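You operate a simulated robot arm through the tools that you are given. There is no shell and no other tool.

You are at the controls of a simulated robot arm. One attempt, no reset.

TASK
Bend the tube strap to within five degrees of the bend card's angle.
Fine: clamp it first; the bending bar ends home and the clamp free; fingers clear of clamp and roller.

It is judged by the outcome, as a careful person would: the job done as asked, and still so three seconds after it is handed in. It fails if anything else is knocked over, pushed out of place, dropped, spilled or broken.

THE ROBOT
A 7-joint arm with a three-finger gripper, fixed in place. Base frame: the origin is on the floor under the middle of its stand, x ahead of it, y to its left, z up; the work surface is at about z = 900. Units: mm, degrees, N and s.
It reaches about 1342 mm from its shoulder. Its first joint turns from -166.0 to 166.0 degrees. Payload 2.69 kg.
The tool frame sits at the grasp point between the pads (the TCP): z along the fingers, y along the line on which they close. The tips reach 30 mm beyond it. The gripper opens to 128 mm; its body begins 117 mm behind the TCP.
Orientation is told as [roll, pitch, yaw] about the base's x, y, z axes, in that order, counted from this pose: with the fingers straight down and closing along the base's y, the tool's x points along the base's -x, its y along +y and its z along -z.

THE INTERFACE
- The arm moves only by the tool arm_command. Its argument "series" is one flat list of numbers, 7 for each row, row after row: the opening in per cent of the stroke, from 0 (shut) to 100 (fully open), then the shift along the tool's x, y, z in mm, then the turn, a rotation vector about the tool's x, y, z in degrees. In form: [claw, dx, dy, dz, rx, ry, rz, claw, dx, dy, dz, rx, ry, rz, ...]. A call has 1 to 20 rows; each row shifts and turns the commanded pose from where the row before left it, along the tool's axes as they then stand. A row lasts 0.2 s, in which the tool goes at most 50 mm and 8.6 degrees; a call with a longer step from one row to the next is refused whole, and so is a gripper value outside its range. A pose out of reach is approached as far as the arm can. The call stops where the force on the tool passes 40 N (or 10 N more than at its start, if that is more) or the arm is blocked; 0.2 s more then pass. The fingers move at their own pace (about 127 mm/s each) and stop on an object; they squeeze with about 45 N. The grip force told is the motor's: it shows also when the fingers shut on nothing. Time passes only in rows, and 0.2 s behind the last, so rows that do not move let the fingers close. The reply holds the time, the measured pose of the TCP, the force on the tool along the base axes, the opening and the grip force, in the units named above and with some noise, with the torque about the TCP (base axes, N m) and any sound that the robot's microphone picked up.
- Cameras (640 x 400 px; columns grow to the right, rows downward): "scene" is fixed at [48.9, 500.8, 1487.4]; the picture's right is [-0.39, -0.92, 0.00], its down [-0.36, 0.15, -0.92] and it looks along [0.85, -0.36, -0.39] (base axes); focal length 311 px, centre (320, 200). "wrist" rides on the gripper at [58, 54, -131] in the tool frame; the picture's right is [-0.68, 0.74, 0.00], its down [-0.62, -0.57, -0.55] and it looks along [-0.40, -0.37, 0.84] (tool axes); focal length 234 px, centre (320, 200). There is no depth. A picture from a camera that has moved, and an enlarged one, comes with that camera's place and axes in the base frame and with its lens.
- snapshot(camera): a new picture of that camera. It takes no simulated time.
- raise_lower(by): moves the trunk up (or, below 0, down) by that many mm; the arm rides with it, the base frame stays. It gives what a move gives, with no picture.
- inspect(camera, box): a new picture of the part [left, top, right, bottom] of that camera's present view, enlarged. It takes no simulated time.
- close_job(): hands the job in; it is judged then, once.

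Places have to be worked out from the pictures, the camera data and where the tool is seen. Open the gripper and draw the arm clear of the work before you hand the job in, unless the task says otherwise.

The tools are called after "Call:" as name(argument=value, ...) on one line, values as JSON. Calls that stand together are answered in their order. arm_command: Moves the arm, as the interface text tells. Its arguments: {"type":"object","properties":{"series":{"type":"array"}},"required":["series"]} The other tools are called the same way: raise_lower (by) moves the trunk up or down; snapshot (camera) takes a picture; inspect (camera, box) takes an enlarged picture of a part of a camera's view; close_job () hands the job in.

At the start:

```text
clock: 0.0
tool_pos: [619.3, 208.7, 1300.5]
tcp_rot: [0.0, 0.0, 0.0]
contact_force: [0.0, -0.2, 0.2]
torque: [0.05, 0.01, 0.0]
opening: 128.0
finger_force: 0.1
trunk travel left (down, up): [-150.0, 200.0]
```

scene: 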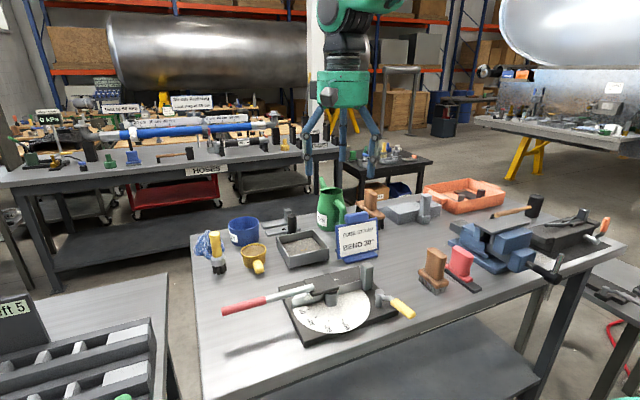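
wrist: 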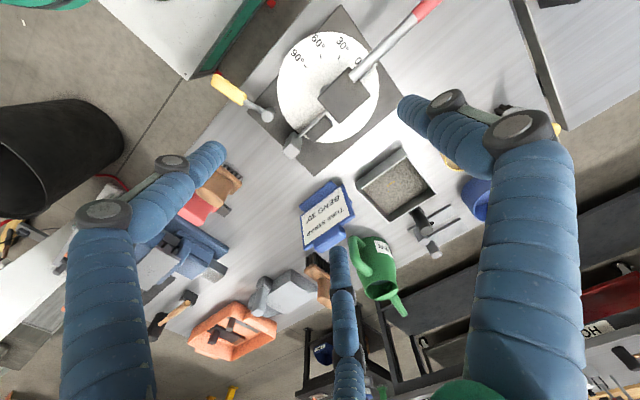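

I start by looking closely at the bend card and the bender in both views.

Call:
inspect(camera="scene", box=[210, 250, 430, 350])

Call:
inspect(camera="scene", box=[320, 205, 400, 265])

Call:
inspect(camera="wrist", box=[200, 0, 460, 180])

Call:
inspect(camera="wrist", box=[280, 160, 380, 260])

```text
2.91 times, centred on (320, 300) of scene
camera zoom: at [48.9, 500.8, 1487.4], right [-0.39, -0.92, 0.0], down [-0.36, 0.15, -0.92], along [0.85, -0.36, -0.39], focal length 904 px, centre (320, -91)
```

zoom: 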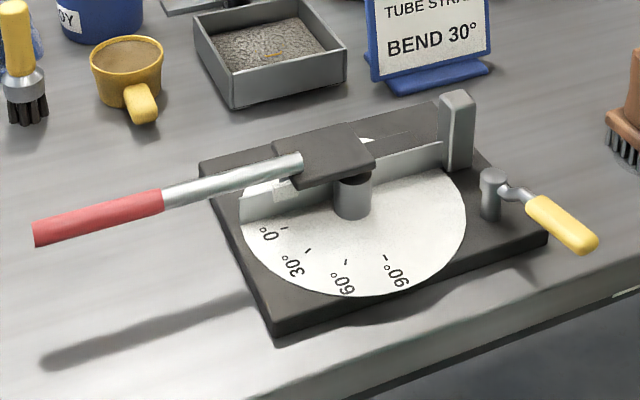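

```text
6.67 times, centred on (360, 235) of scene
camera zoom: at [48.9, 500.8, 1487.4], right [-0.39, -0.92, 0.0], down [-0.36, 0.15, -0.92], along [0.85, -0.36, -0.39], focal length 2072 px, centre (53, -33)
```

zoom: 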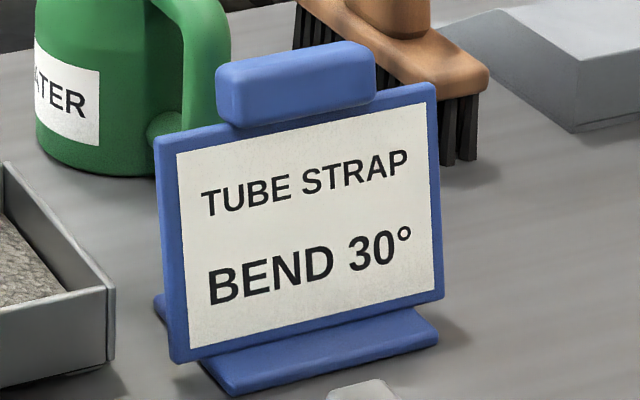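

```text
2.22 times, centred on (330, 90) of wrist
camera zoom: at [561.1, 262.9, 1431.2], right [0.68, 0.74, 0.0], down [0.62, -0.57, 0.55], along [0.4, -0.37, -0.84], focal length 520 px, centre (298, 444)
```

zoom: 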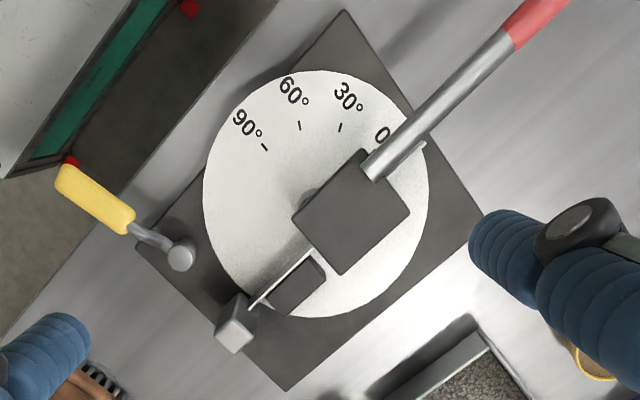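

```text
4.00 times, centred on (330, 210) of wrist
camera zoom: at [561.1, 262.9, 1431.2], right [0.68, 0.74, 0.0], down [0.62, -0.57, 0.55], along [0.4, -0.37, -0.84], focal length 937 px, centre (280, 160)
```

zoom: 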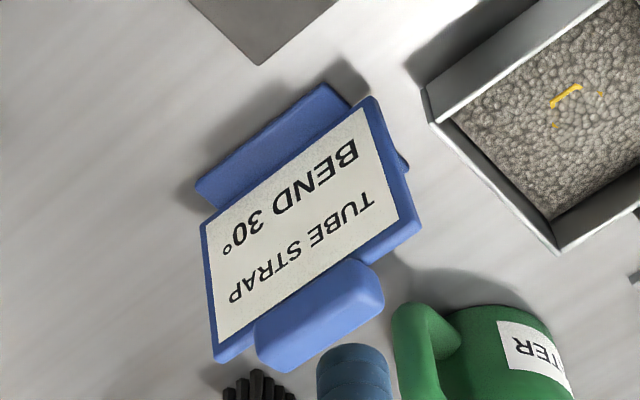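

The card asks for 30°. The dial centre works out near (637, 219), with 0° along +y and 90° along −x, and the bar's red grip lies around y 392–488 at z≈990. I'll move the hand off to one side and up a little so I can see the clamp and strap better.

Call:
arm_command(series=[100, 20, 35, 10, 0, 0, 0, 100, 20, 35, 10, 0, 0, 0, 100, 20, 35, 10, 0, 0, 0, 100, 20, 35, 10, 0, 0, 0, 100, 10, 25, 10, 0, 0, 0])

Call:
snapshot(camera="wrist")

Call:
snapshot(camera="scene")

```text
clock: 1.2
tool_pos: [529.6, 376.3, 1249.2]
tcp_rot: [0.0, 0.0, 0.0]
contact_force: [0.5, 0.5, -0.2]
torque: [-0.03, -0.05, 0.0]
opening: 128.2
finger_force: 0.0
trunk travel left (down, up): [-150.0, 200.0]
```

```text
taken
camera wrist: at [470.0, 430.2, 1381.0], right [0.68, 0.74, 0.0], down [0.62, -0.57, 0.55], along [0.4, -0.37, -0.84], focal length 234 px, centre (320, 200)
```

wrist: 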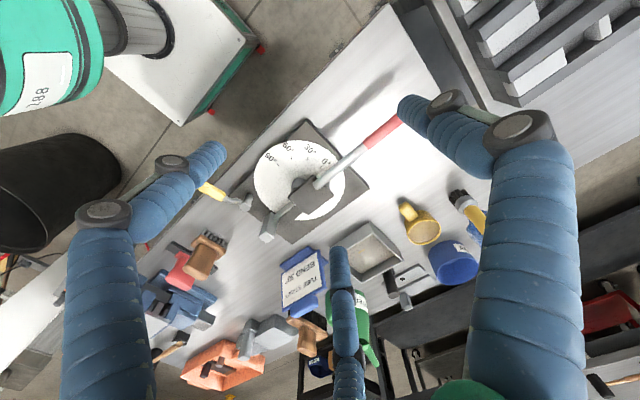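

```text
taken
```

scene: 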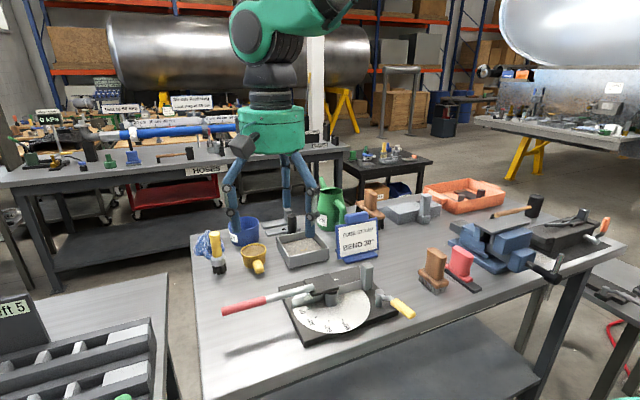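

I zoom in on the bender from this new viewpoint and measure the clamp parts.

Call:
inspect(camera="wrist", box=[190, 110, 410, 250])

Call:
inspect(camera="scene", box=[330, 255, 430, 335])

Call:
inspect(camera="scene", box=[280, 255, 380, 335])

```text
2.86 times, centred on (300, 180) of wrist
camera zoom: at [470.0, 430.2, 1381.0], right [0.68, 0.74, 0.0], down [0.62, -0.57, 0.55], along [0.4, -0.37, -0.84], focal length 669 px, centre (377, 257)
```

zoom: 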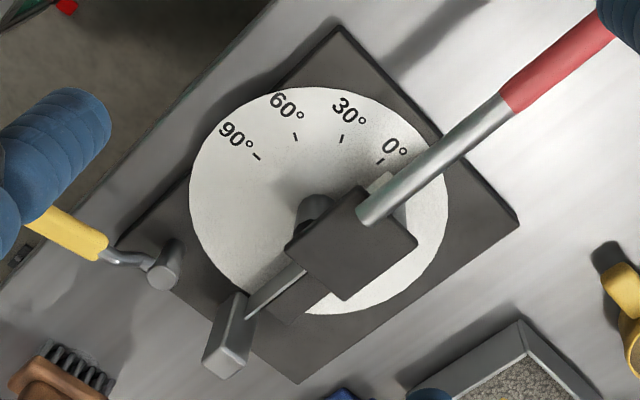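

```text
5.00 times, centred on (380, 295) of scene
camera zoom: at [48.9, 500.8, 1487.4], right [-0.39, -0.92, 0.0], down [-0.36, 0.15, -0.92], along [0.85, -0.36, -0.39], focal length 1554 px, centre (20, -275)
```

zoom: 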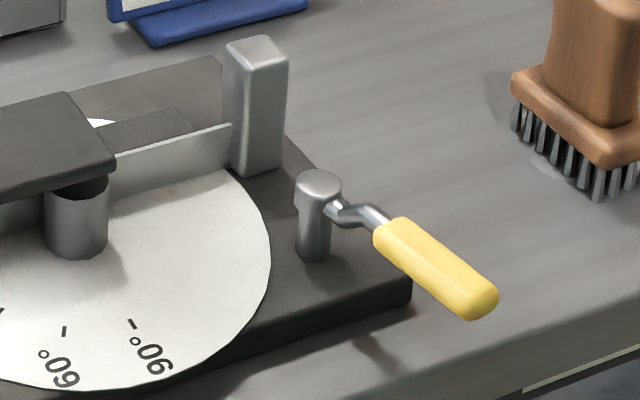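

```text
5.00 times, centred on (330, 295) of scene
camera zoom: at [48.9, 500.8, 1487.4], right [-0.39, -0.92, 0.0], down [-0.36, 0.15, -0.92], along [0.85, -0.36, -0.39], focal length 1554 px, centre (270, -275)
```

zoom: 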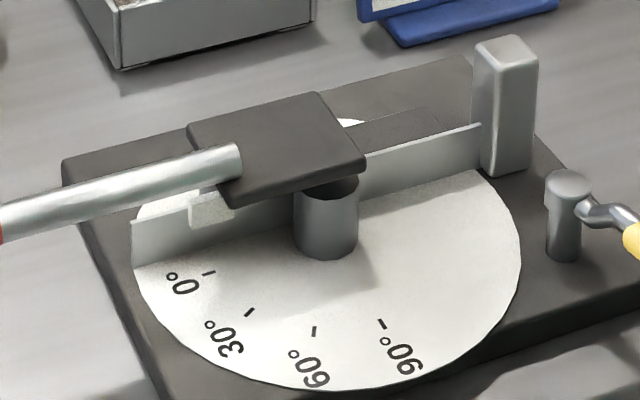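

The disc surface is at z≈930 with its centre at about (625, 225). The strap lies along y at x≈640, and the clamp lever post is near (570, 119) with its handle reaching out to (471, 95). I'll bring the wrist camera closer to see how the clamp works.

Call:
arm_command(series=[100, -1, -38, 26, 0, 0, 0, 100, -1, -38, 26, 0, 0, 0, 100, -1, -38, 26, 0, 0, 0, 100, -1, -38, 26, 0, 0, 0, 100, -1, -36, 26, 0, 0, 0])

Call:
snapshot(camera="wrist")

Call:
inspect(camera="wrist", box=[210, 90, 410, 240])

```text
clock: 2.4
tool_pos: [536.5, 185.1, 1117.7]
tcp_rot: [0.0, 0.0, -0.1]
contact_force: [0.0, 0.9, 0.7]
torque: [-0.01, -0.01, 0.01]
opening: 127.9
finger_force: 0.0
trunk travel left (down, up): [-150.0, 200.0]
```

```text
taken
camera wrist: at [476.3, 239.7, 1249.0], right [0.68, 0.74, 0.0], down [0.62, -0.57, 0.55], along [0.4, -0.37, -0.84], focal length 234 px, centre (320, 200)
```

wrist: 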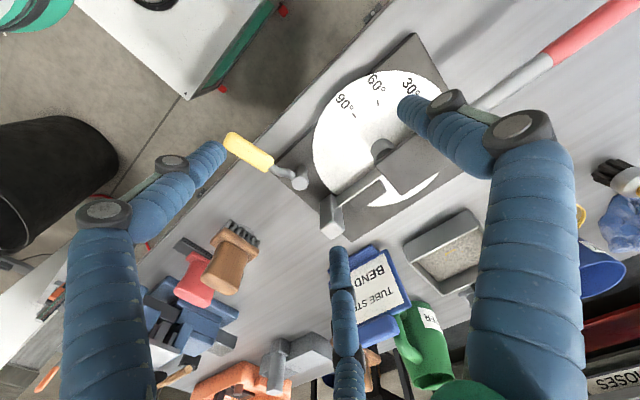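

```text
2.67 times, centred on (310, 165) of wrist
camera zoom: at [476.3, 239.7, 1249.0], right [0.68, 0.74, 0.0], down [0.62, -0.57, 0.55], along [0.4, -0.37, -0.84], focal length 624 px, centre (347, 293)
```

zoom: 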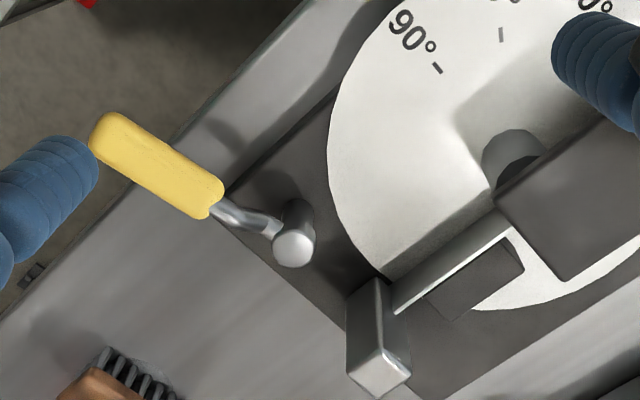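

The lever runs from the post toward −x, at about 195°, and the tall jaw is in line with the strap's right end. I'll shut the fingers and approach the +y side of the yellow handle from above, ready to nudge it gently.

Call:
arm_command(series=[0, 20, -5, 10, 0, 0, 0, 0, 20, -5, 20, 0, 0, 0, 0, 6.5, -5, 20, 0, 0, 0, 0, 0, 0, 0, 0, 0, 0])

Call:
snapshot(camera="wrist")

Call:
snapshot(camera="scene")

```text
clock: 3.4
tool_pos: [489.6, 170.7, 1068.1]
tcp_rot: [0.0, -0.1, 0.0]
contact_force: [0.4, -0.6, 1.1]
torque: [-0.01, 0.03, -0.06]
opening: 2.1
finger_force: 31.7
trunk travel left (down, up): [-150.0, 200.0]
```

```text
taken
camera wrist: at [430.4, 225.5, 1199.1], right [0.68, 0.74, 0.0], down [0.62, -0.57, 0.55], along [0.4, -0.37, -0.84], focal length 234 px, centre (320, 200)
```

wrist: 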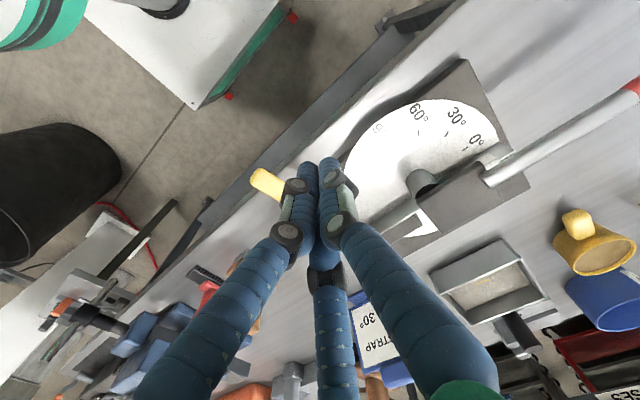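

```text
taken
```

scene: 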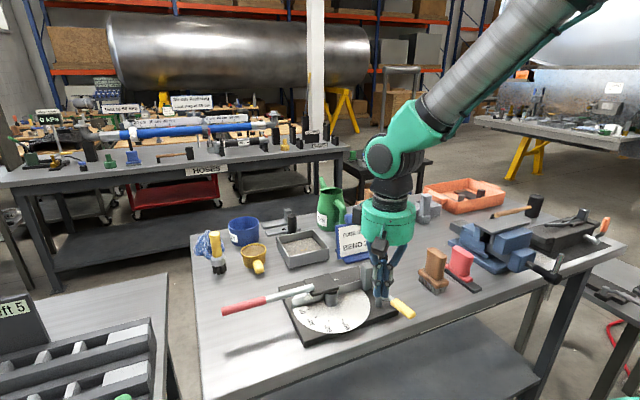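

The closed fingers form a compact bundle. I go straight down on the +y side of the handle to TCP z≈985, which keeps the tips about 25 mm above the plate.

Call:
arm_command(series=[0, 0, 0, 28, 0, 0, 0, 0, 0, 0, 28, 0, 0, 0, 0, 0, -5, 26, 0, 0, 0, 0, 0, 0, 0, 0, 0, 0])

Call:
snapshot(camera="wrist")

Call:
inspect(camera="scene", box=[310, 230, 450, 330])

```text
clock: 4.4
tool_pos: [490.1, 164.5, 987.9]
tcp_rot: [0.0, 0.1, -0.1]
contact_force: [0.4, -0.4, 0.1]
torque: [-0.02, 0.04, 0.0]
opening: 2.0
finger_force: 31.6
trunk travel left (down, up): [-150.0, 200.0]
```

```text
taken
camera wrist: at [431.3, 219.2, 1118.9], right [0.68, 0.74, 0.0], down [0.62, -0.57, 0.55], along [0.4, -0.37, -0.84], focal length 234 px, centre (320, 200)
```

wrist: 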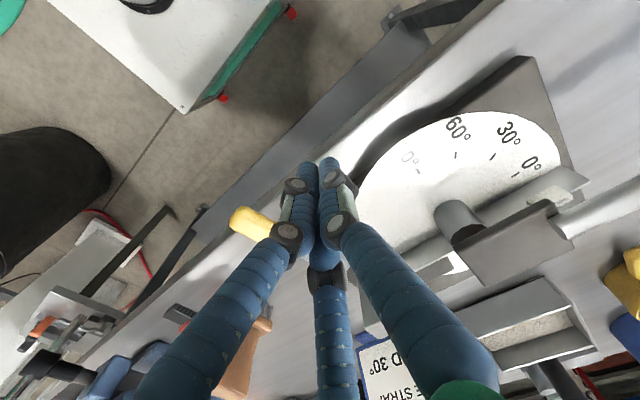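

```text
4.00 times, centred on (380, 280) of scene
camera zoom: at [48.9, 500.8, 1487.4], right [-0.39, -0.92, 0.0], down [-0.36, 0.15, -0.92], along [0.85, -0.36, -0.39], focal length 1243 px, centre (80, -120)
```

zoom: 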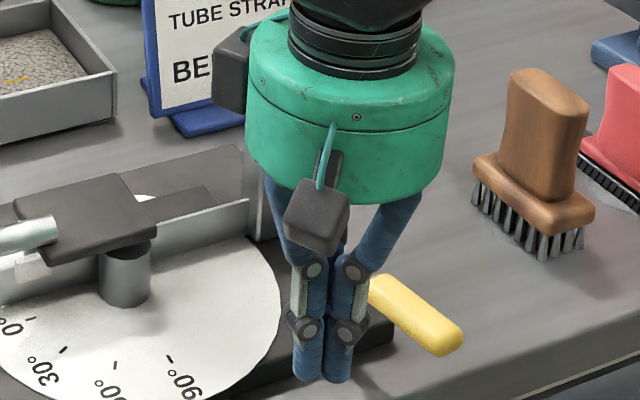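

Before pushing, I take a closer look at the strap and roller from this low view.

Call:
inspect(camera="wrist", box=[390, 120, 640, 290])

```text
2.35 times, centred on (515, 205) of wrist
camera zoom: at [431.3, 219.2, 1118.9], right [0.68, 0.74, 0.0], down [0.62, -0.57, 0.55], along [0.4, -0.37, -0.84], focal length 551 px, centre (-139, 188)
```

zoom: 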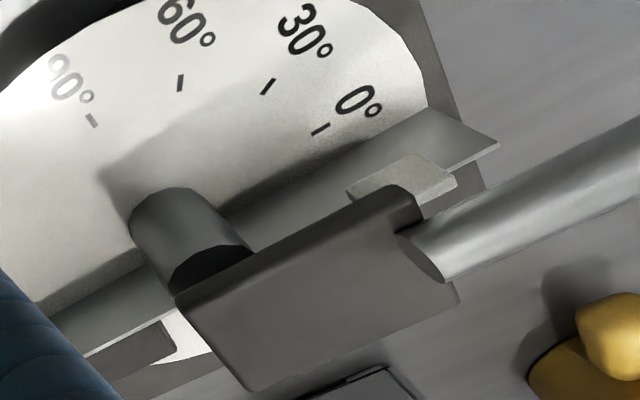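

Fingers are beside the handle with clear air below. I push slowly toward −y and watch the force for contact.

Call:
arm_command(series=[0, 0, -6, 0, 0, 0, 0, 0, 0, -6, 0, 0, 0, 0, 0, 0, -6, 0, 0, 0, 0, 0, 0, -6, 0, 0, 0, 0, 0, 0, -6, 0, 0, 0, 0, 0, 0, -6, 0, 0, 0, 0, 0, 0, -6, 0, 0, 0, 0, 0, 0, -6, 0, 0, 0, 0])

Call:
inspect(camera="scene", box=[310, 230, 450, 330])

```text
clock: 6.2
tool_pos: [488.1, 116.4, 988.7]
tcp_rot: [0.0, 0.0, -0.2]
contact_force: [-0.2, 0.4, 0.4]
torque: [-0.01, 0.0, 0.01]
opening: 1.9
finger_force: 31.4
trunk travel left (down, up): [-150.0, 200.0]
```

```text
4.00 times, centred on (380, 280) of scene
camera zoom: at [48.9, 500.8, 1487.4], right [-0.39, -0.92, 0.0], down [-0.36, 0.15, -0.92], along [0.85, -0.36, -0.39], focal length 1243 px, centre (80, -120)
```

zoom: 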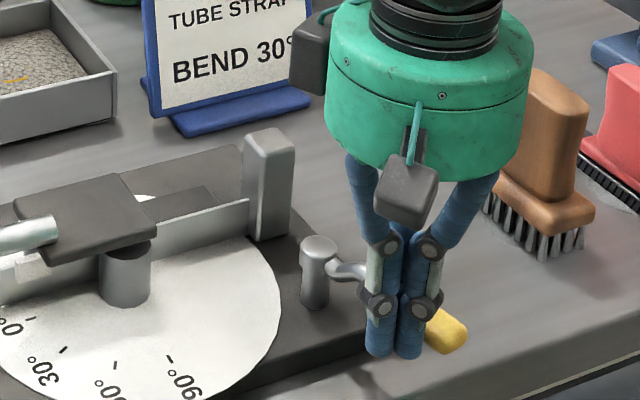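

There's almost no force yet and the handle looks barely changed. I go on in the same direction in small steps.

Call:
arm_command(series=[0, 0, -5, 0, 0, 0, 0, 0, 0, -5, 0, 0, 0, 0, 0, 0, -5, 0, 0, 0, 0, 0, 0, -5, 0, 0, 0, 0])

Call:
inspect(camera="scene", box=[310, 230, 450, 330])

Call:
snapshot(camera="wrist")

```text
clock: 7.2
tool_pos: [487.0, 96.2, 989.1]
tcp_rot: [0.0, 0.0, -0.1]
contact_force: [0.2, 0.0, -0.1]
torque: [0.0, 0.03, 0.0]
opening: 2.1
finger_force: 31.9
trunk travel left (down, up): [-150.0, 200.0]
```

```text
4.00 times, centred on (380, 280) of scene
camera zoom: at [48.9, 500.8, 1487.4], right [-0.39, -0.92, 0.0], down [-0.36, 0.15, -0.92], along [0.85, -0.36, -0.39], focal length 1243 px, centre (80, -120)
```

zoom: 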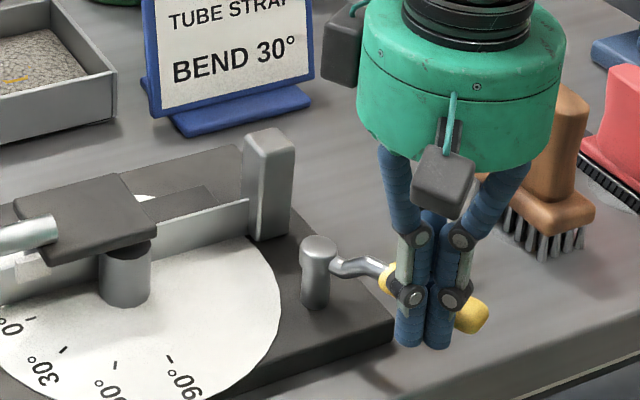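

```text
taken
camera wrist: at [429.1, 151.8, 1119.6], right [0.68, 0.74, 0.0], down [0.62, -0.57, 0.55], along [0.4, -0.37, -0.84], focal length 234 px, centre (320, 200)
```

wrist: 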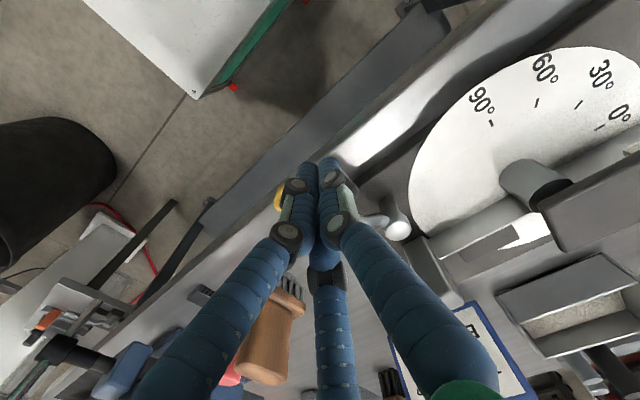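

The lever turns easily toward −y and is now at about 210°. I continue along its arc to about 240° and check the jaw for movement.

Call:
arm_command(series=[0, -3, -6, 0, 0, 0, 0, 0, -3.5, -6, 0, 0, 0, 0, 0, -3.8, -5.7, 0, 0, 0, 0, 0, -4.2, -5.7, 0, 0, 0, 0, 0, -4.5, -5.6, 0, 0, 0, 0, 0, -4.7, -5.5, 0, 0, 0, 0])

Call:
inspect(camera="scene", box=[310, 230, 450, 330])

Call:
snapshot(camera="wrist")

```text
clock: 8.6
tool_pos: [510.9, 63.2, 987.9]
tcp_rot: [0.0, 0.0, -0.1]
contact_force: [0.1, 0.0, -0.1]
torque: [-0.01, -0.01, -0.01]
opening: 2.2
finger_force: 31.4
trunk travel left (down, up): [-150.0, 200.0]
```

```text
4.00 times, centred on (380, 280) of scene
camera zoom: at [48.9, 500.8, 1487.4], right [-0.39, -0.92, 0.0], down [-0.36, 0.15, -0.92], along [0.85, -0.36, -0.39], focal length 1243 px, centre (80, -120)
```

zoom: 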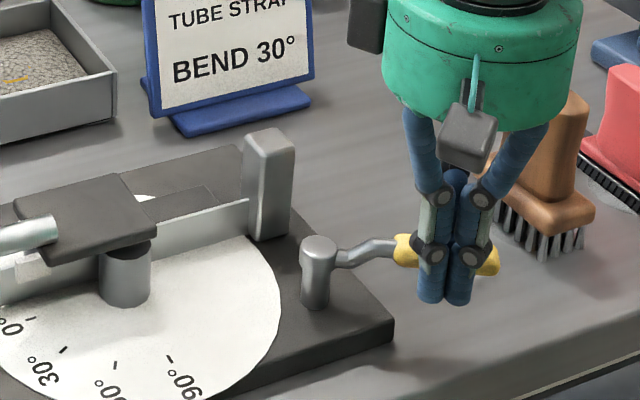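

```text
taken
camera wrist: at [453.0, 118.1, 1119.6], right [0.68, 0.74, 0.0], down [0.61, -0.57, 0.55], along [0.4, -0.37, -0.84], focal length 234 px, centre (320, 200)
```

wrist: 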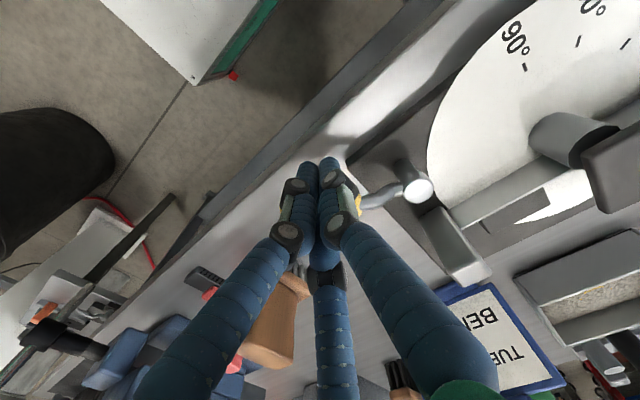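

The lever follows with no noticeable resistance, so I continue the arc to about 270°.

Call:
arm_command(series=[0, -5.3, -4.7, 0, 0, 0, 0, 0, -5.8, -4.3, 0, 0, 0, 0, 0, -6.2, -3.8, 0, 0, 0, 0, 0, -6.5, -3.2, 0, 0, 0, 0, 0, -6.7, -2.6, 0, 0, 0, 0, 0, -6.8, -2.1, 0, 0, 0, 0])

Call:
inspect(camera="scene", box=[310, 230, 450, 330])

Call:
snapshot(camera="wrist")

```text
clock: 10.0
tool_pos: [548.7, 42.6, 988.6]
tcp_rot: [0.1, 0.0, 0.0]
contact_force: [-1.2, 0.1, -1.0]
torque: [0.03, 0.04, 0.0]
opening: 2.3
finger_force: 31.1
trunk travel left (down, up): [-150.0, 200.0]
```

```text
4.00 times, centred on (380, 280) of scene
camera zoom: at [48.9, 500.8, 1487.4], right [-0.39, -0.92, 0.0], down [-0.36, 0.15, -0.92], along [0.85, -0.36, -0.39], focal length 1243 px, centre (80, -120)
```

zoom: 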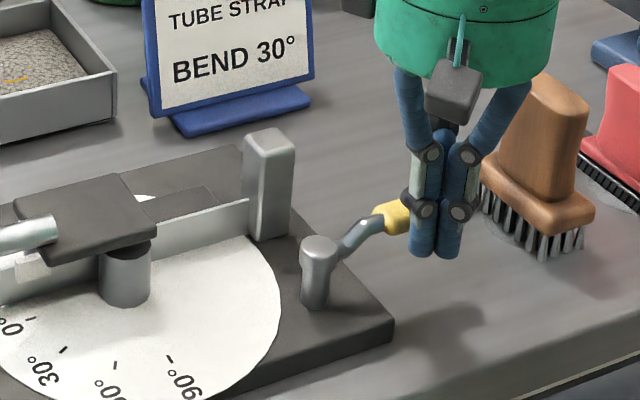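

```text
taken
camera wrist: at [489.7, 97.2, 1119.3], right [0.68, 0.74, 0.0], down [0.62, -0.57, 0.55], along [0.4, -0.37, -0.84], focal length 234 px, centre (320, 200)
```

wrist: 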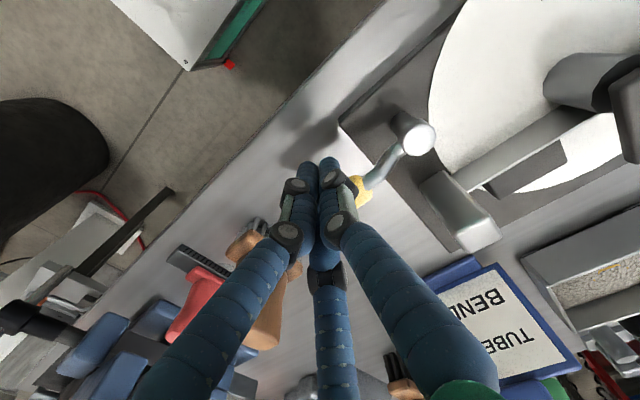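

Still free, with about 1 N just starting to show. I push on in 5° steps to about 290°.

Call:
arm_command(series=[0, -7, -1.6, 0, 0, 0, 0, 0, -7.2, -0.9, 0, 0, 0, 0, 0, -7.2, -0.2, 0, 0, 0, 0, 0, -7.2, 0.5, 0, 0, 0, 0])

Call:
inspect(camera="scene", box=[310, 230, 450, 330])

Call:
snapshot(camera="wrist")

```text
clock: 10.5
tool_pos: [548.4, 39.8, 985.1]
tcp_rot: [0.1, 0.8, 0.0]
contact_force: [-12.8, -1.1, -3.2]
torque: [0.08, 0.22, -0.09]
opening: 2.1
finger_force: 31.2
trunk travel left (down, up): [-150.0, 200.0]
stopped in row 2: the force on the tool passed its limit at 48 N (the readings are from after the stop); the commanded pose is now the measured one
```

```text
4.00 times, centred on (380, 280) of scene
camera zoom: at [48.9, 500.8, 1487.4], right [-0.39, -0.92, 0.0], down [-0.36, 0.15, -0.92], along [0.85, -0.36, -0.39], focal length 1243 px, centre (80, -120)
```

zoom: 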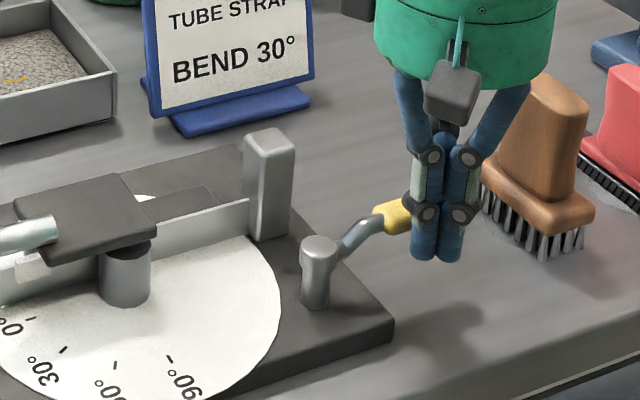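

```text
taken
camera wrist: at [492.3, 95.1, 1116.5], right [0.68, 0.74, -0.01], down [0.62, -0.57, 0.54], along [0.39, -0.37, -0.84], focal length 234 px, centre (320, 200)
```

wrist: 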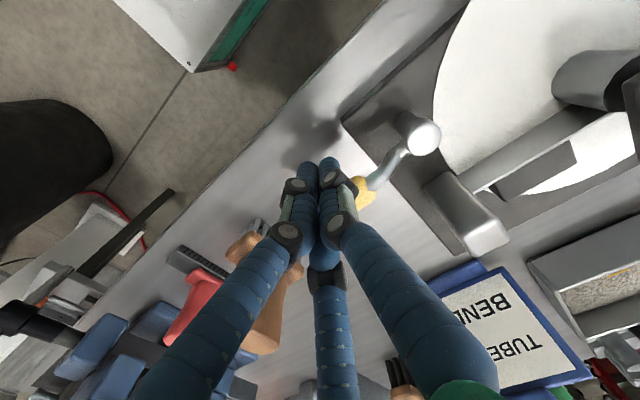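

The lever has reached its stop at about 270°, having turned some 75°. I back off from the handle and compare the jaw and strap with the earlier picture to see whether this is the clamped state.

Call:
arm_command(series=[0, 10, 0, 0, 0, 0, 0, 0, 15, 0, -10, 0, 0, 0, 0, 10, 0, -40, 0, 0, 0, 0, 0, 0, -45, 0, 0, 0])

Call:
inspect(camera="scene", box=[280, 255, 380, 335])

Call:
inspect(camera="scene", box=[330, 255, 430, 335])

Call:
snapshot(camera="wrist")

```text
clock: 11.5
tool_pos: [517.0, 42.9, 1079.8]
tcp_rot: [0.0, 0.6, -0.1]
contact_force: [-0.2, 0.1, 0.4]
torque: [0.01, -0.05, -0.01]
opening: 2.2
finger_force: 31.8
trunk travel left (down, up): [-150.0, 200.0]
```

```text
5.00 times, centred on (330, 295) of scene
camera zoom: at [48.9, 500.8, 1487.4], right [-0.39, -0.92, 0.0], down [-0.36, 0.15, -0.92], along [0.85, -0.36, -0.39], focal length 1554 px, centre (270, -275)
```

zoom: 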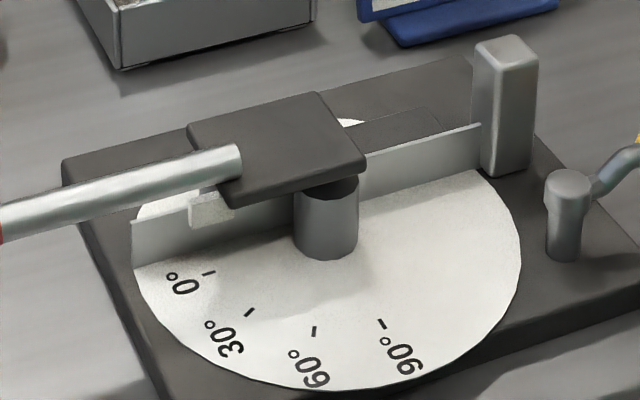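

```text
5.00 times, centred on (380, 295) of scene
camera zoom: at [48.9, 500.8, 1487.4], right [-0.39, -0.92, 0.0], down [-0.36, 0.15, -0.92], along [0.85, -0.36, -0.39], focal length 1554 px, centre (20, -275)
```

zoom: 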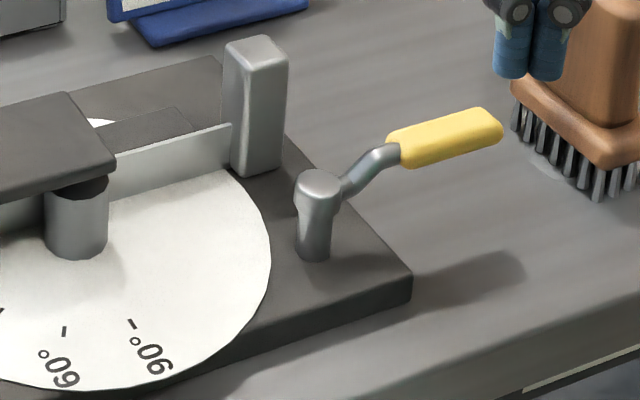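

```text
taken
camera wrist: at [459.8, 96.9, 1212.1], right [0.68, 0.74, -0.01], down [0.62, -0.57, 0.54], along [0.39, -0.37, -0.84], focal length 234 px, centre (320, 200)
```

wrist: 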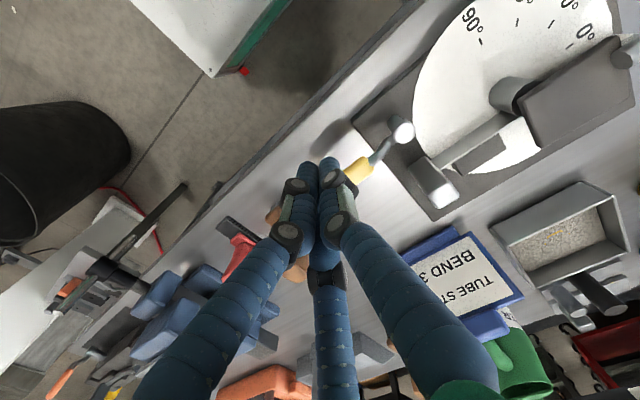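

The lever now points along −y against its stop. To check whether the jaw moved, I return to the earlier viewpoint and take the same close-up for comparison.

Call:
arm_command(series=[50, 0, 20, -30, 0, -0.6, 0, 100, -5, 32, -8, 0, 0, 0, 100, -5, 32, 0, 0, 0, 0, 100, -5, 32, 0, 0, 0, 0, 100, -4, 26, 0, 0, 0, 0])

Call:
snapshot(camera="wrist")

Call:
inspect(camera="wrist", box=[210, 90, 410, 240])

```text
clock: 12.7
tool_pos: [535.3, 182.8, 1117.9]
tcp_rot: [0.1, 0.1, -0.1]
contact_force: [-0.3, 0.3, 1.2]
torque: [0.0, 0.0, 0.05]
opening: 128.0
finger_force: 0.1
trunk travel left (down, up): [-150.0, 200.0]
```

```text
taken
camera wrist: at [477.4, 238.1, 1249.1], right [0.68, 0.74, 0.0], down [0.62, -0.57, 0.55], along [0.4, -0.37, -0.84], focal length 234 px, centre (320, 200)
```

wrist: 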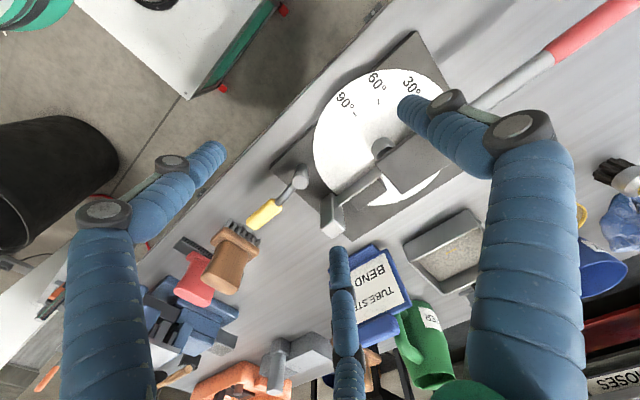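

```text
2.67 times, centred on (310, 165) of wrist
camera zoom: at [477.4, 238.1, 1249.1], right [0.68, 0.74, 0.0], down [0.62, -0.57, 0.55], along [0.4, -0.37, -0.84], focal length 624 px, centre (347, 293)
```

zoom: 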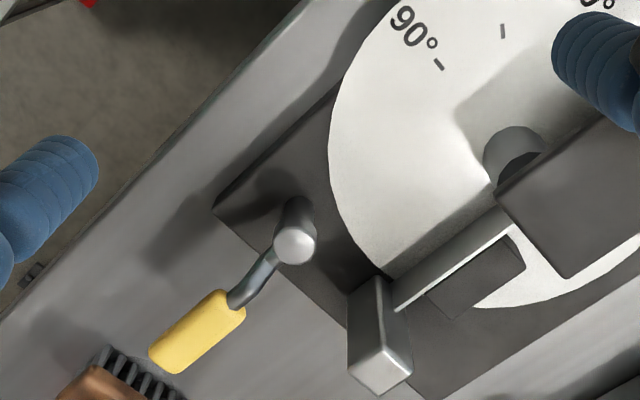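

The lever turned but the jaw looks the same, so I can't confirm by eye which end clamps. I'll test whether the starting position (195°) was also an end stop by swinging the lever back from its other side. First I shut the fingers and move over there.

Call:
arm_command(series=[0, -15, -35, 8, 0, 0, 0, 0, -20, -35, 10, 0, 0, 0, 0, -20, -36, 10, 0, 0, 0, 0, -20, -36, 10, 0, 0, 0, 0, 0, 0, 30, 0, 0, 0, 0, 0, 0, 30, 0, 0, 0, 0, 0, 0, 31, 0, 0, 0])

Call:
snapshot(camera="wrist")

Call:
inspect(camera="scene", box=[310, 230, 450, 330])

```text
clock: 14.3
tool_pos: [611.6, 42.1, 990.2]
tcp_rot: [0.0, 0.0, 0.0]
contact_force: [-0.7, -0.2, 0.7]
torque: [-0.01, 0.01, -0.01]
opening: 1.9
finger_force: 32.0
trunk travel left (down, up): [-150.0, 200.0]
```

```text
taken
camera wrist: at [554.3, 95.8, 1121.6], right [0.68, 0.74, 0.0], down [0.62, -0.57, 0.55], along [0.4, -0.37, -0.84], focal length 234 px, centre (320, 200)
```

wrist: 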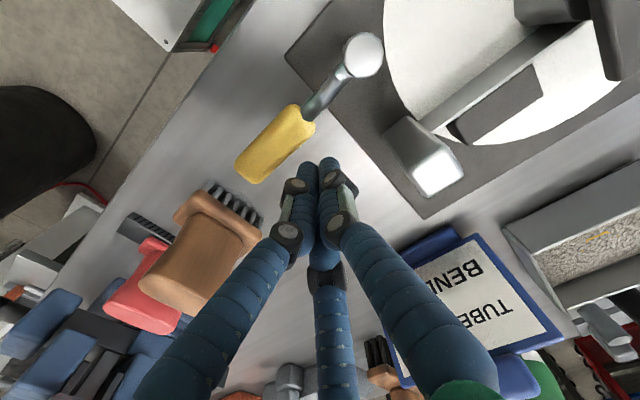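

```text
4.00 times, centred on (380, 280) of scene
camera zoom: at [48.9, 500.8, 1487.4], right [-0.39, -0.92, 0.0], down [-0.36, 0.15, -0.92], along [0.85, -0.36, -0.39], focal length 1243 px, centre (80, -120)
```

zoom: 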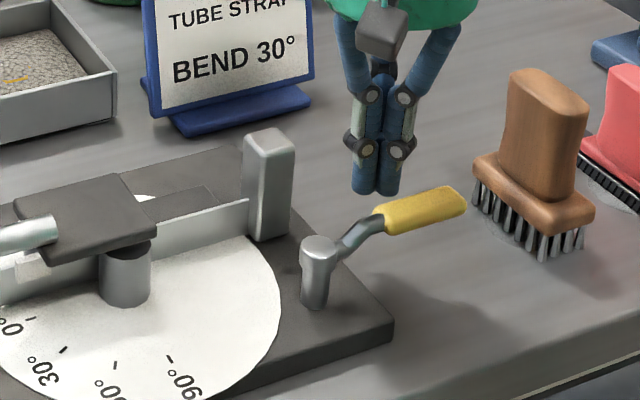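

I'm now on the +x side of the handle. I take a close look at the jaw and strap from here before swinging the lever back.

Call:
inspect(camera="wrist", box=[280, 20, 580, 210])

```text
2.11 times, centred on (430, 115) of wrist
camera zoom: at [554.3, 95.8, 1121.6], right [0.68, 0.74, 0.0], down [0.62, -0.57, 0.55], along [0.4, -0.37, -0.84], focal length 493 px, centre (88, 379)
```

zoom: 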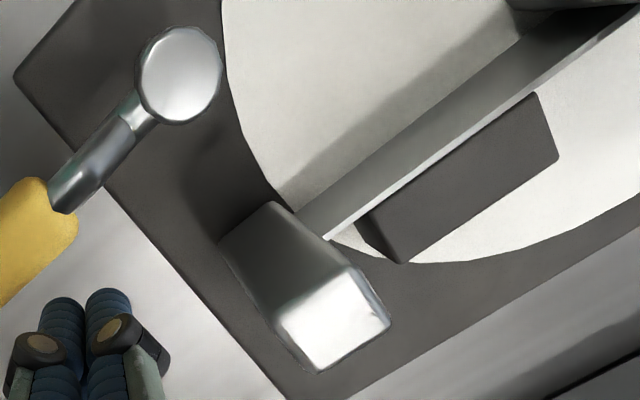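

Now I swing the lever back along its arc from the +x side, toward about 200°.

Call:
arm_command(series=[0, 11.6, -0.6, 2, 0, 0, 0, 0, 12, -0.5, 0, 0, 0, 0, 0, 7, -1.4, 0, 0, 0, 0, 0, 7.2, -0.9, 0, 0, 0, 0, 0, 7.2, -0.2, 0, 0, 0, 0, 0, 7.2, 0.5, 0, 0, 0, 0, 0, 7.1, 1, 0, 0, 0, 0, 0, 7, 1.7, 0, 0, 0, 0, 0, 6.8, 2.3, 0, 0, 0, 0, 0, 6.6, 2.8, 0, 0, 0, 0, 0, 6.4, 3.5, 0, 0, 0, 0, 0, 5.9, 4, 0, 0, 0, 0, 0, 5.6, 4.4, 0, 0, 0, 0, 0, 5.3, 5, 0, 0, 0, 0, 0, 4.7, 5.4, 0, 0, 0, 0, 0, 4.4, 5.7, 0, 0, 0, 0])

Call:
inspect(camera="scene", box=[310, 230, 450, 330])

Call:
snapshot(camera="wrist")

```text
clock: 17.7
tool_pos: [502.8, 69.9, 988.0]
tcp_rot: [0.0, -0.1, -0.1]
contact_force: [16.7, -32.9, -4.3]
torque: [-0.68, -0.54, -0.22]
opening: 2.1
finger_force: 31.6
trunk travel left (down, up): [-150.0, 200.0]
```

```text
4.00 times, centred on (380, 280) of scene
camera zoom: at [48.9, 500.8, 1487.4], right [-0.39, -0.92, 0.0], down [-0.36, 0.15, -0.92], along [0.85, -0.36, -0.39], focal length 1243 px, centre (80, -120)
```

zoom: 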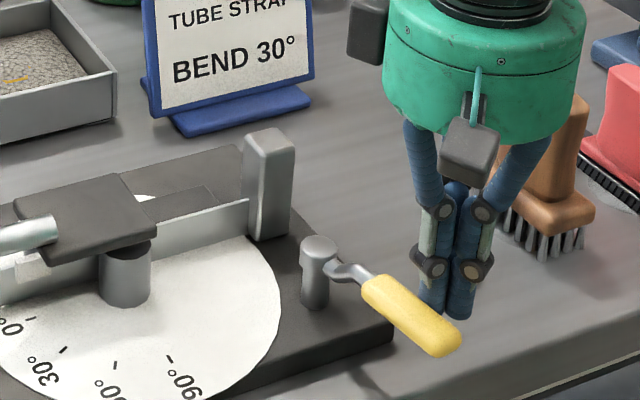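

```text
taken
camera wrist: at [443.5, 124.9, 1119.2], right [0.68, 0.74, 0.0], down [0.61, -0.57, 0.55], along [0.4, -0.37, -0.84], focal length 234 px, centre (320, 200)
```

wrist: 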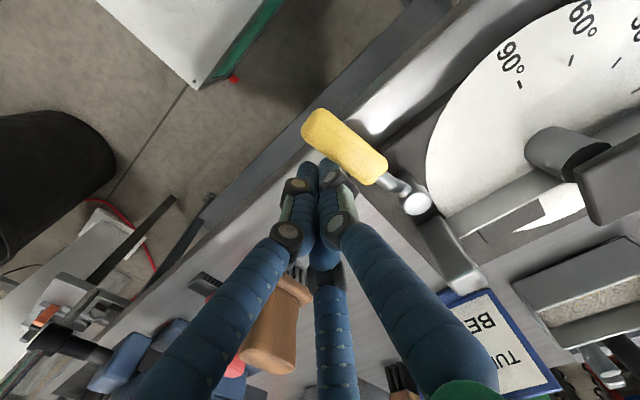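

There was firm resistance of about 37 N at about 195°, so the starting position is the other end stop and the 270° stop must be "clamped". I back off, lift over, and go down on the +y side to close the clamp again.

Call:
arm_command(series=[0, -2, -10, 0, 0, 0, 0, 0, 0, -8, -25, 0, 0, 0, 0, 0, 0, -40, 0, 0, 0, 0, 2, 30, -10, 0, 0, 0, 0, 4, 35, 0, 0, 0, 0, 0, 4, 35, 5, 0, 0, 0, 0, 4, 12, 35, 0, 0, 0, 0, 0, 0, 35, 0, 0, 0])

Call:
inspect(camera="scene", box=[310, 230, 450, 330])

```text
clock: 19.5
tool_pos: [489.5, 167.0, 987.4]
tcp_rot: [-0.1, 0.0, -0.1]
contact_force: [-0.4, 0.4, 1.0]
torque: [0.0, -0.01, -0.03]
opening: 2.3
finger_force: 31.2
trunk travel left (down, up): [-150.0, 200.0]
```

```text
4.00 times, centred on (380, 280) of scene
camera zoom: at [48.9, 500.8, 1487.4], right [-0.39, -0.92, 0.0], down [-0.36, 0.15, -0.92], along [0.85, -0.36, -0.39], focal length 1243 px, centre (80, -120)
```

zoom: 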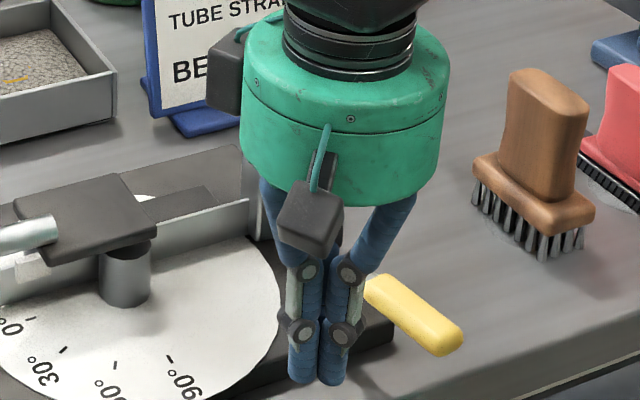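

Now I close the clamp again, pushing the handle along its arc to the 270° stop.

Call:
arm_command(series=[0, 0, -20, 0, 0, 0, 0, 0, 1.5, -20, 0, 0, 0, 0, 0, 2, -14.6, 0, 0, 0, 0, 0, -1, -7.1, 0, 0, 0, 0, 0, -1.7, -7, 0, 0, 0, 0, 0, -2.3, -6.8, 0, 0, 0, 0, 0, -2.8, -6.6, 0, 0, 0, 0, 0, -3.5, -6.4, 0, 0, 0, 0, 0, -4, -5.9, 0, 0, 0, 0, 0, -4.4, -5.6, 0, 0, 0, 0, 0, -5, -5.3, 0, 0, 0, 0, 0, -5.4, -4.7, 0, 0, 0, 0, 0, -5.7, -4.4, 0, 0, 0, 0, 0, -6.2, -3.7, 0, 0, 0, 0, 0, -6.4, -3.2, 0, 0, 0, 0, 0, -6.7, -2.7, 0, 0, 0, 0, 0, -6.9, -2, 0, 0, 0, 0, 0, -3, -0.5, 0, 0, 0, 0, 0, -2, 0, 0, 0, 0, 0])

Call:
inspect(camera="scene", box=[310, 230, 450, 330])

```text
clock: 23.5
tool_pos: [549.2, 40.8, 987.8]
tcp_rot: [0.0, 0.3, 0.0]
contact_force: [-20.6, 5.2, 3.8]
torque: [0.11, 0.32, 0.0]
opening: 1.9
finger_force: 30.8
trunk travel left (down, up): [-150.0, 200.0]
```

```text
4.00 times, centred on (380, 280) of scene
camera zoom: at [48.9, 500.8, 1487.4], right [-0.39, -0.92, 0.0], down [-0.36, 0.15, -0.92], along [0.85, -0.36, -0.39], focal length 1243 px, centre (80, -120)
```

zoom: 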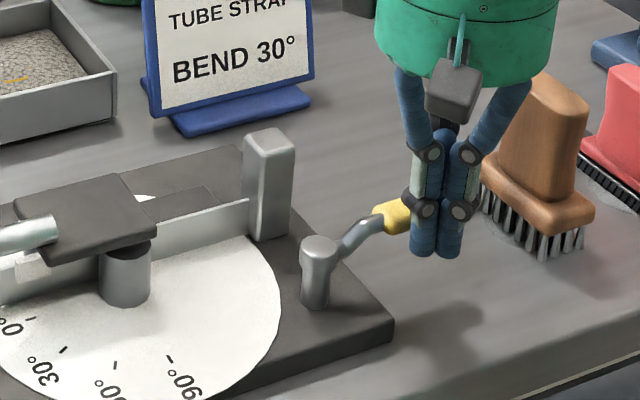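

The clamp lever is pressed against its stop with about 21 N, so it's clamped. I back off, climb, and cross over to the far (+x) side of the bar's red grip, staying high.

Call:
arm_command(series=[0, 20, 0, 0, 0, 0, 0, 0, 10, 0, -40, 0, 0, 0, 0, 0, 0, -45, 0, 0, 0, 0, 0, 0, -45, 0, 0, 0, 0, -16, 40, 0, 0, 0, 0, 0, -16, 40, 0, 0, 0, 0, 0, -16, 40, 0, 0, 0, 0, 0, -16, 40, 0, 0, 0, 0, 0, -16, 40, 0, 0, 0, 0, 0, -16, 40, 0, 0, 0, 0, 0, -16, 40, 0, 0, 0, 0, 0, -16, 40, 0, 0, 0, 0, 0, -16, 40, 0, 0, 0, 0, 0, -16, 40, 0, 0, 0, 0])

Call:
snapshot(camera="wrist")

Call:
inspect(camera="scene", box=[210, 230, 430, 350])

```text
clock: 26.5
tool_pos: [683.6, 440.8, 1120.0]
tcp_rot: [0.0, 0.1, -0.1]
contact_force: [-0.7, 0.3, -0.8]
torque: [-0.02, -0.03, 0.01]
opening: 2.3
finger_force: 31.3
trunk travel left (down, up): [-150.0, 200.0]
```

```text
taken
camera wrist: at [625.3, 496.3, 1250.7], right [0.68, 0.74, 0.0], down [0.62, -0.57, 0.55], along [0.4, -0.37, -0.84], focal length 234 px, centre (320, 200)
```

wrist: 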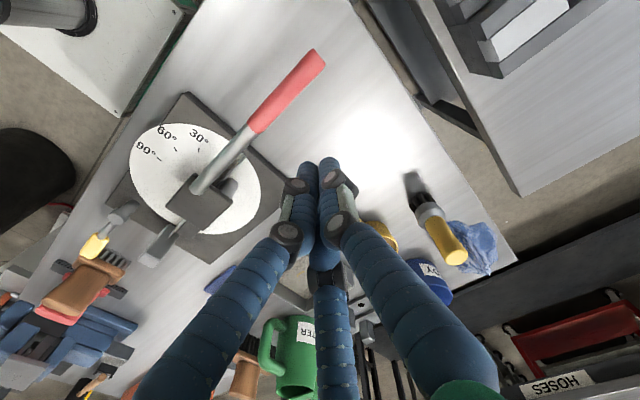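

```text
2.91 times, centred on (320, 290) of scene
camera zoom: at [48.9, 500.8, 1487.4], right [-0.39, -0.92, 0.0], down [-0.36, 0.15, -0.92], along [0.85, -0.36, -0.39], focal length 904 px, centre (320, -62)
```

zoom: 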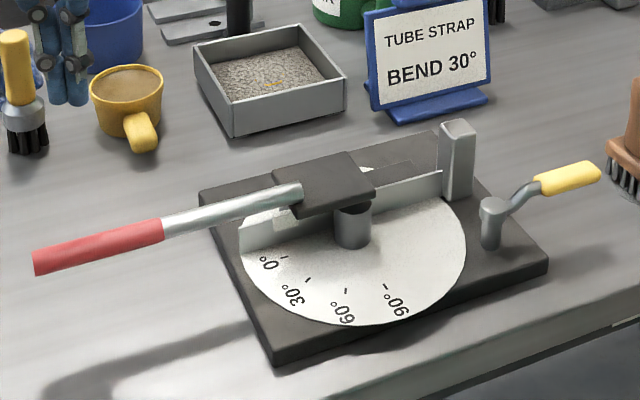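

The grip centre line is at x≈630, from y≈393 to 487 at z≈991. I descend on its +x side at y≈455, leaving about 20 mm clearance.

Call:
arm_command(series=[0, 0, 14, 30, 0, 0, 0, 0, 0, 0, 35, 0, 0, 0, 0, 0, 0, 35, 0, 0, 0, 0, 0, 0, 29, 0, 0, 0, 0, 0, 0, 0, 0, 0, 0])

Call:
snapshot(camera="wrist")

Call:
inspect(camera="scene", box=[210, 210, 430, 350])

```text
clock: 27.7
tool_pos: [683.8, 455.4, 988.4]
tcp_rot: [0.0, 0.0, 0.0]
contact_force: [0.7, 0.2, -0.1]
torque: [-0.03, 0.02, -0.02]
opening: 2.2
finger_force: 31.5
trunk travel left (down, up): [-150.0, 200.0]
```

```text
taken
camera wrist: at [625.2, 509.9, 1120.5], right [0.68, 0.74, 0.0], down [0.62, -0.57, 0.55], along [0.4, -0.37, -0.84], focal length 234 px, centre (320, 200)
```

wrist: 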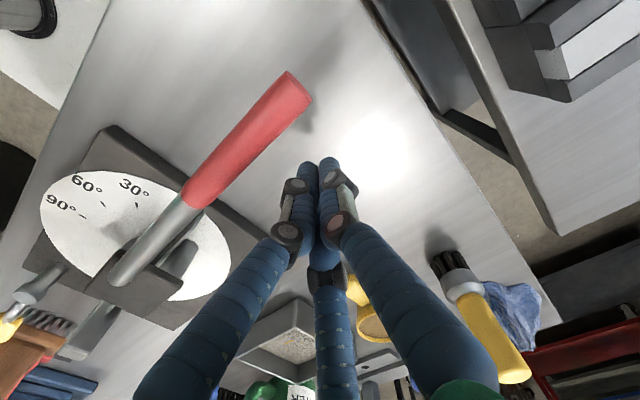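

```text
2.86 times, centred on (320, 280) of scene
camera zoom: at [48.9, 500.8, 1487.4], right [-0.39, -0.92, 0.0], down [-0.36, 0.15, -0.92], along [0.85, -0.36, -0.39], focal length 888 px, centre (320, -29)
```

zoom: 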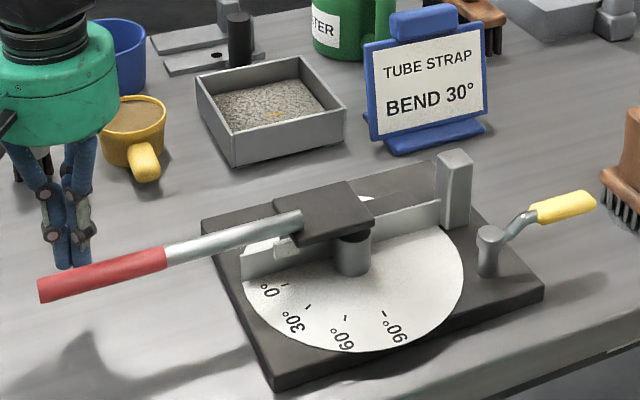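

The fingers stand beside the grip. I start pushing the bar toward −x in small steps to about 5°, watching the force.

Call:
arm_command(series=[0, 10, 0, 0, 0, 0, 0, 0, 9, 0, 0, 0, 0, 0, 0, 9, 0, 0, 0, 0, 0, 0, 7, 0.6, 0, 0, 0, 0, 0, 7, 0.6, 0, 0, 0, 0, 0, 6, 0.6, 0, 0, 0, 0])

Call:
inspect(camera="scene", box=[210, 210, 430, 350])

Call:
snapshot(camera="wrist")

```text
clock: 29.1
tool_pos: [634.7, 457.7, 989.3]
tcp_rot: [0.1, 0.2, -0.1]
contact_force: [2.0, 1.3, 1.4]
torque: [-0.02, 0.02, 0.0]
opening: 2.4
finger_force: 30.9
trunk travel left (down, up): [-150.0, 200.0]
```

```text
2.86 times, centred on (320, 280) of scene
camera zoom: at [48.9, 500.8, 1487.4], right [-0.39, -0.92, 0.0], down [-0.36, 0.15, -0.92], along [0.85, -0.36, -0.39], focal length 888 px, centre (320, -29)
```

zoom: 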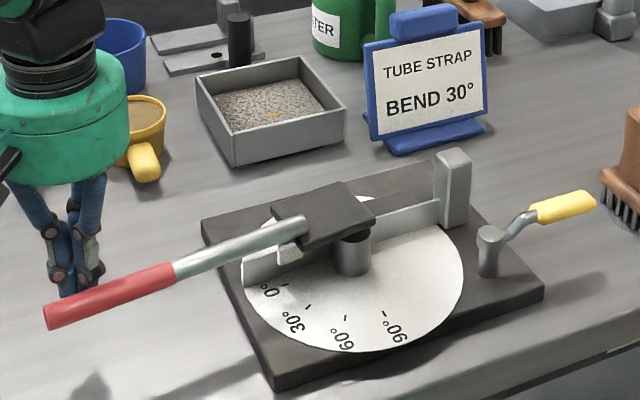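

```text
taken
camera wrist: at [576.3, 512.0, 1119.6], right [0.68, 0.74, 0.0], down [0.62, -0.57, 0.55], along [0.4, -0.37, -0.84], focal length 234 px, centre (320, 200)
```

wrist: 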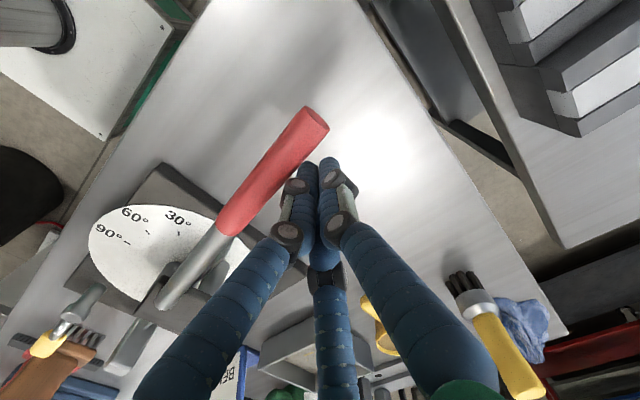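

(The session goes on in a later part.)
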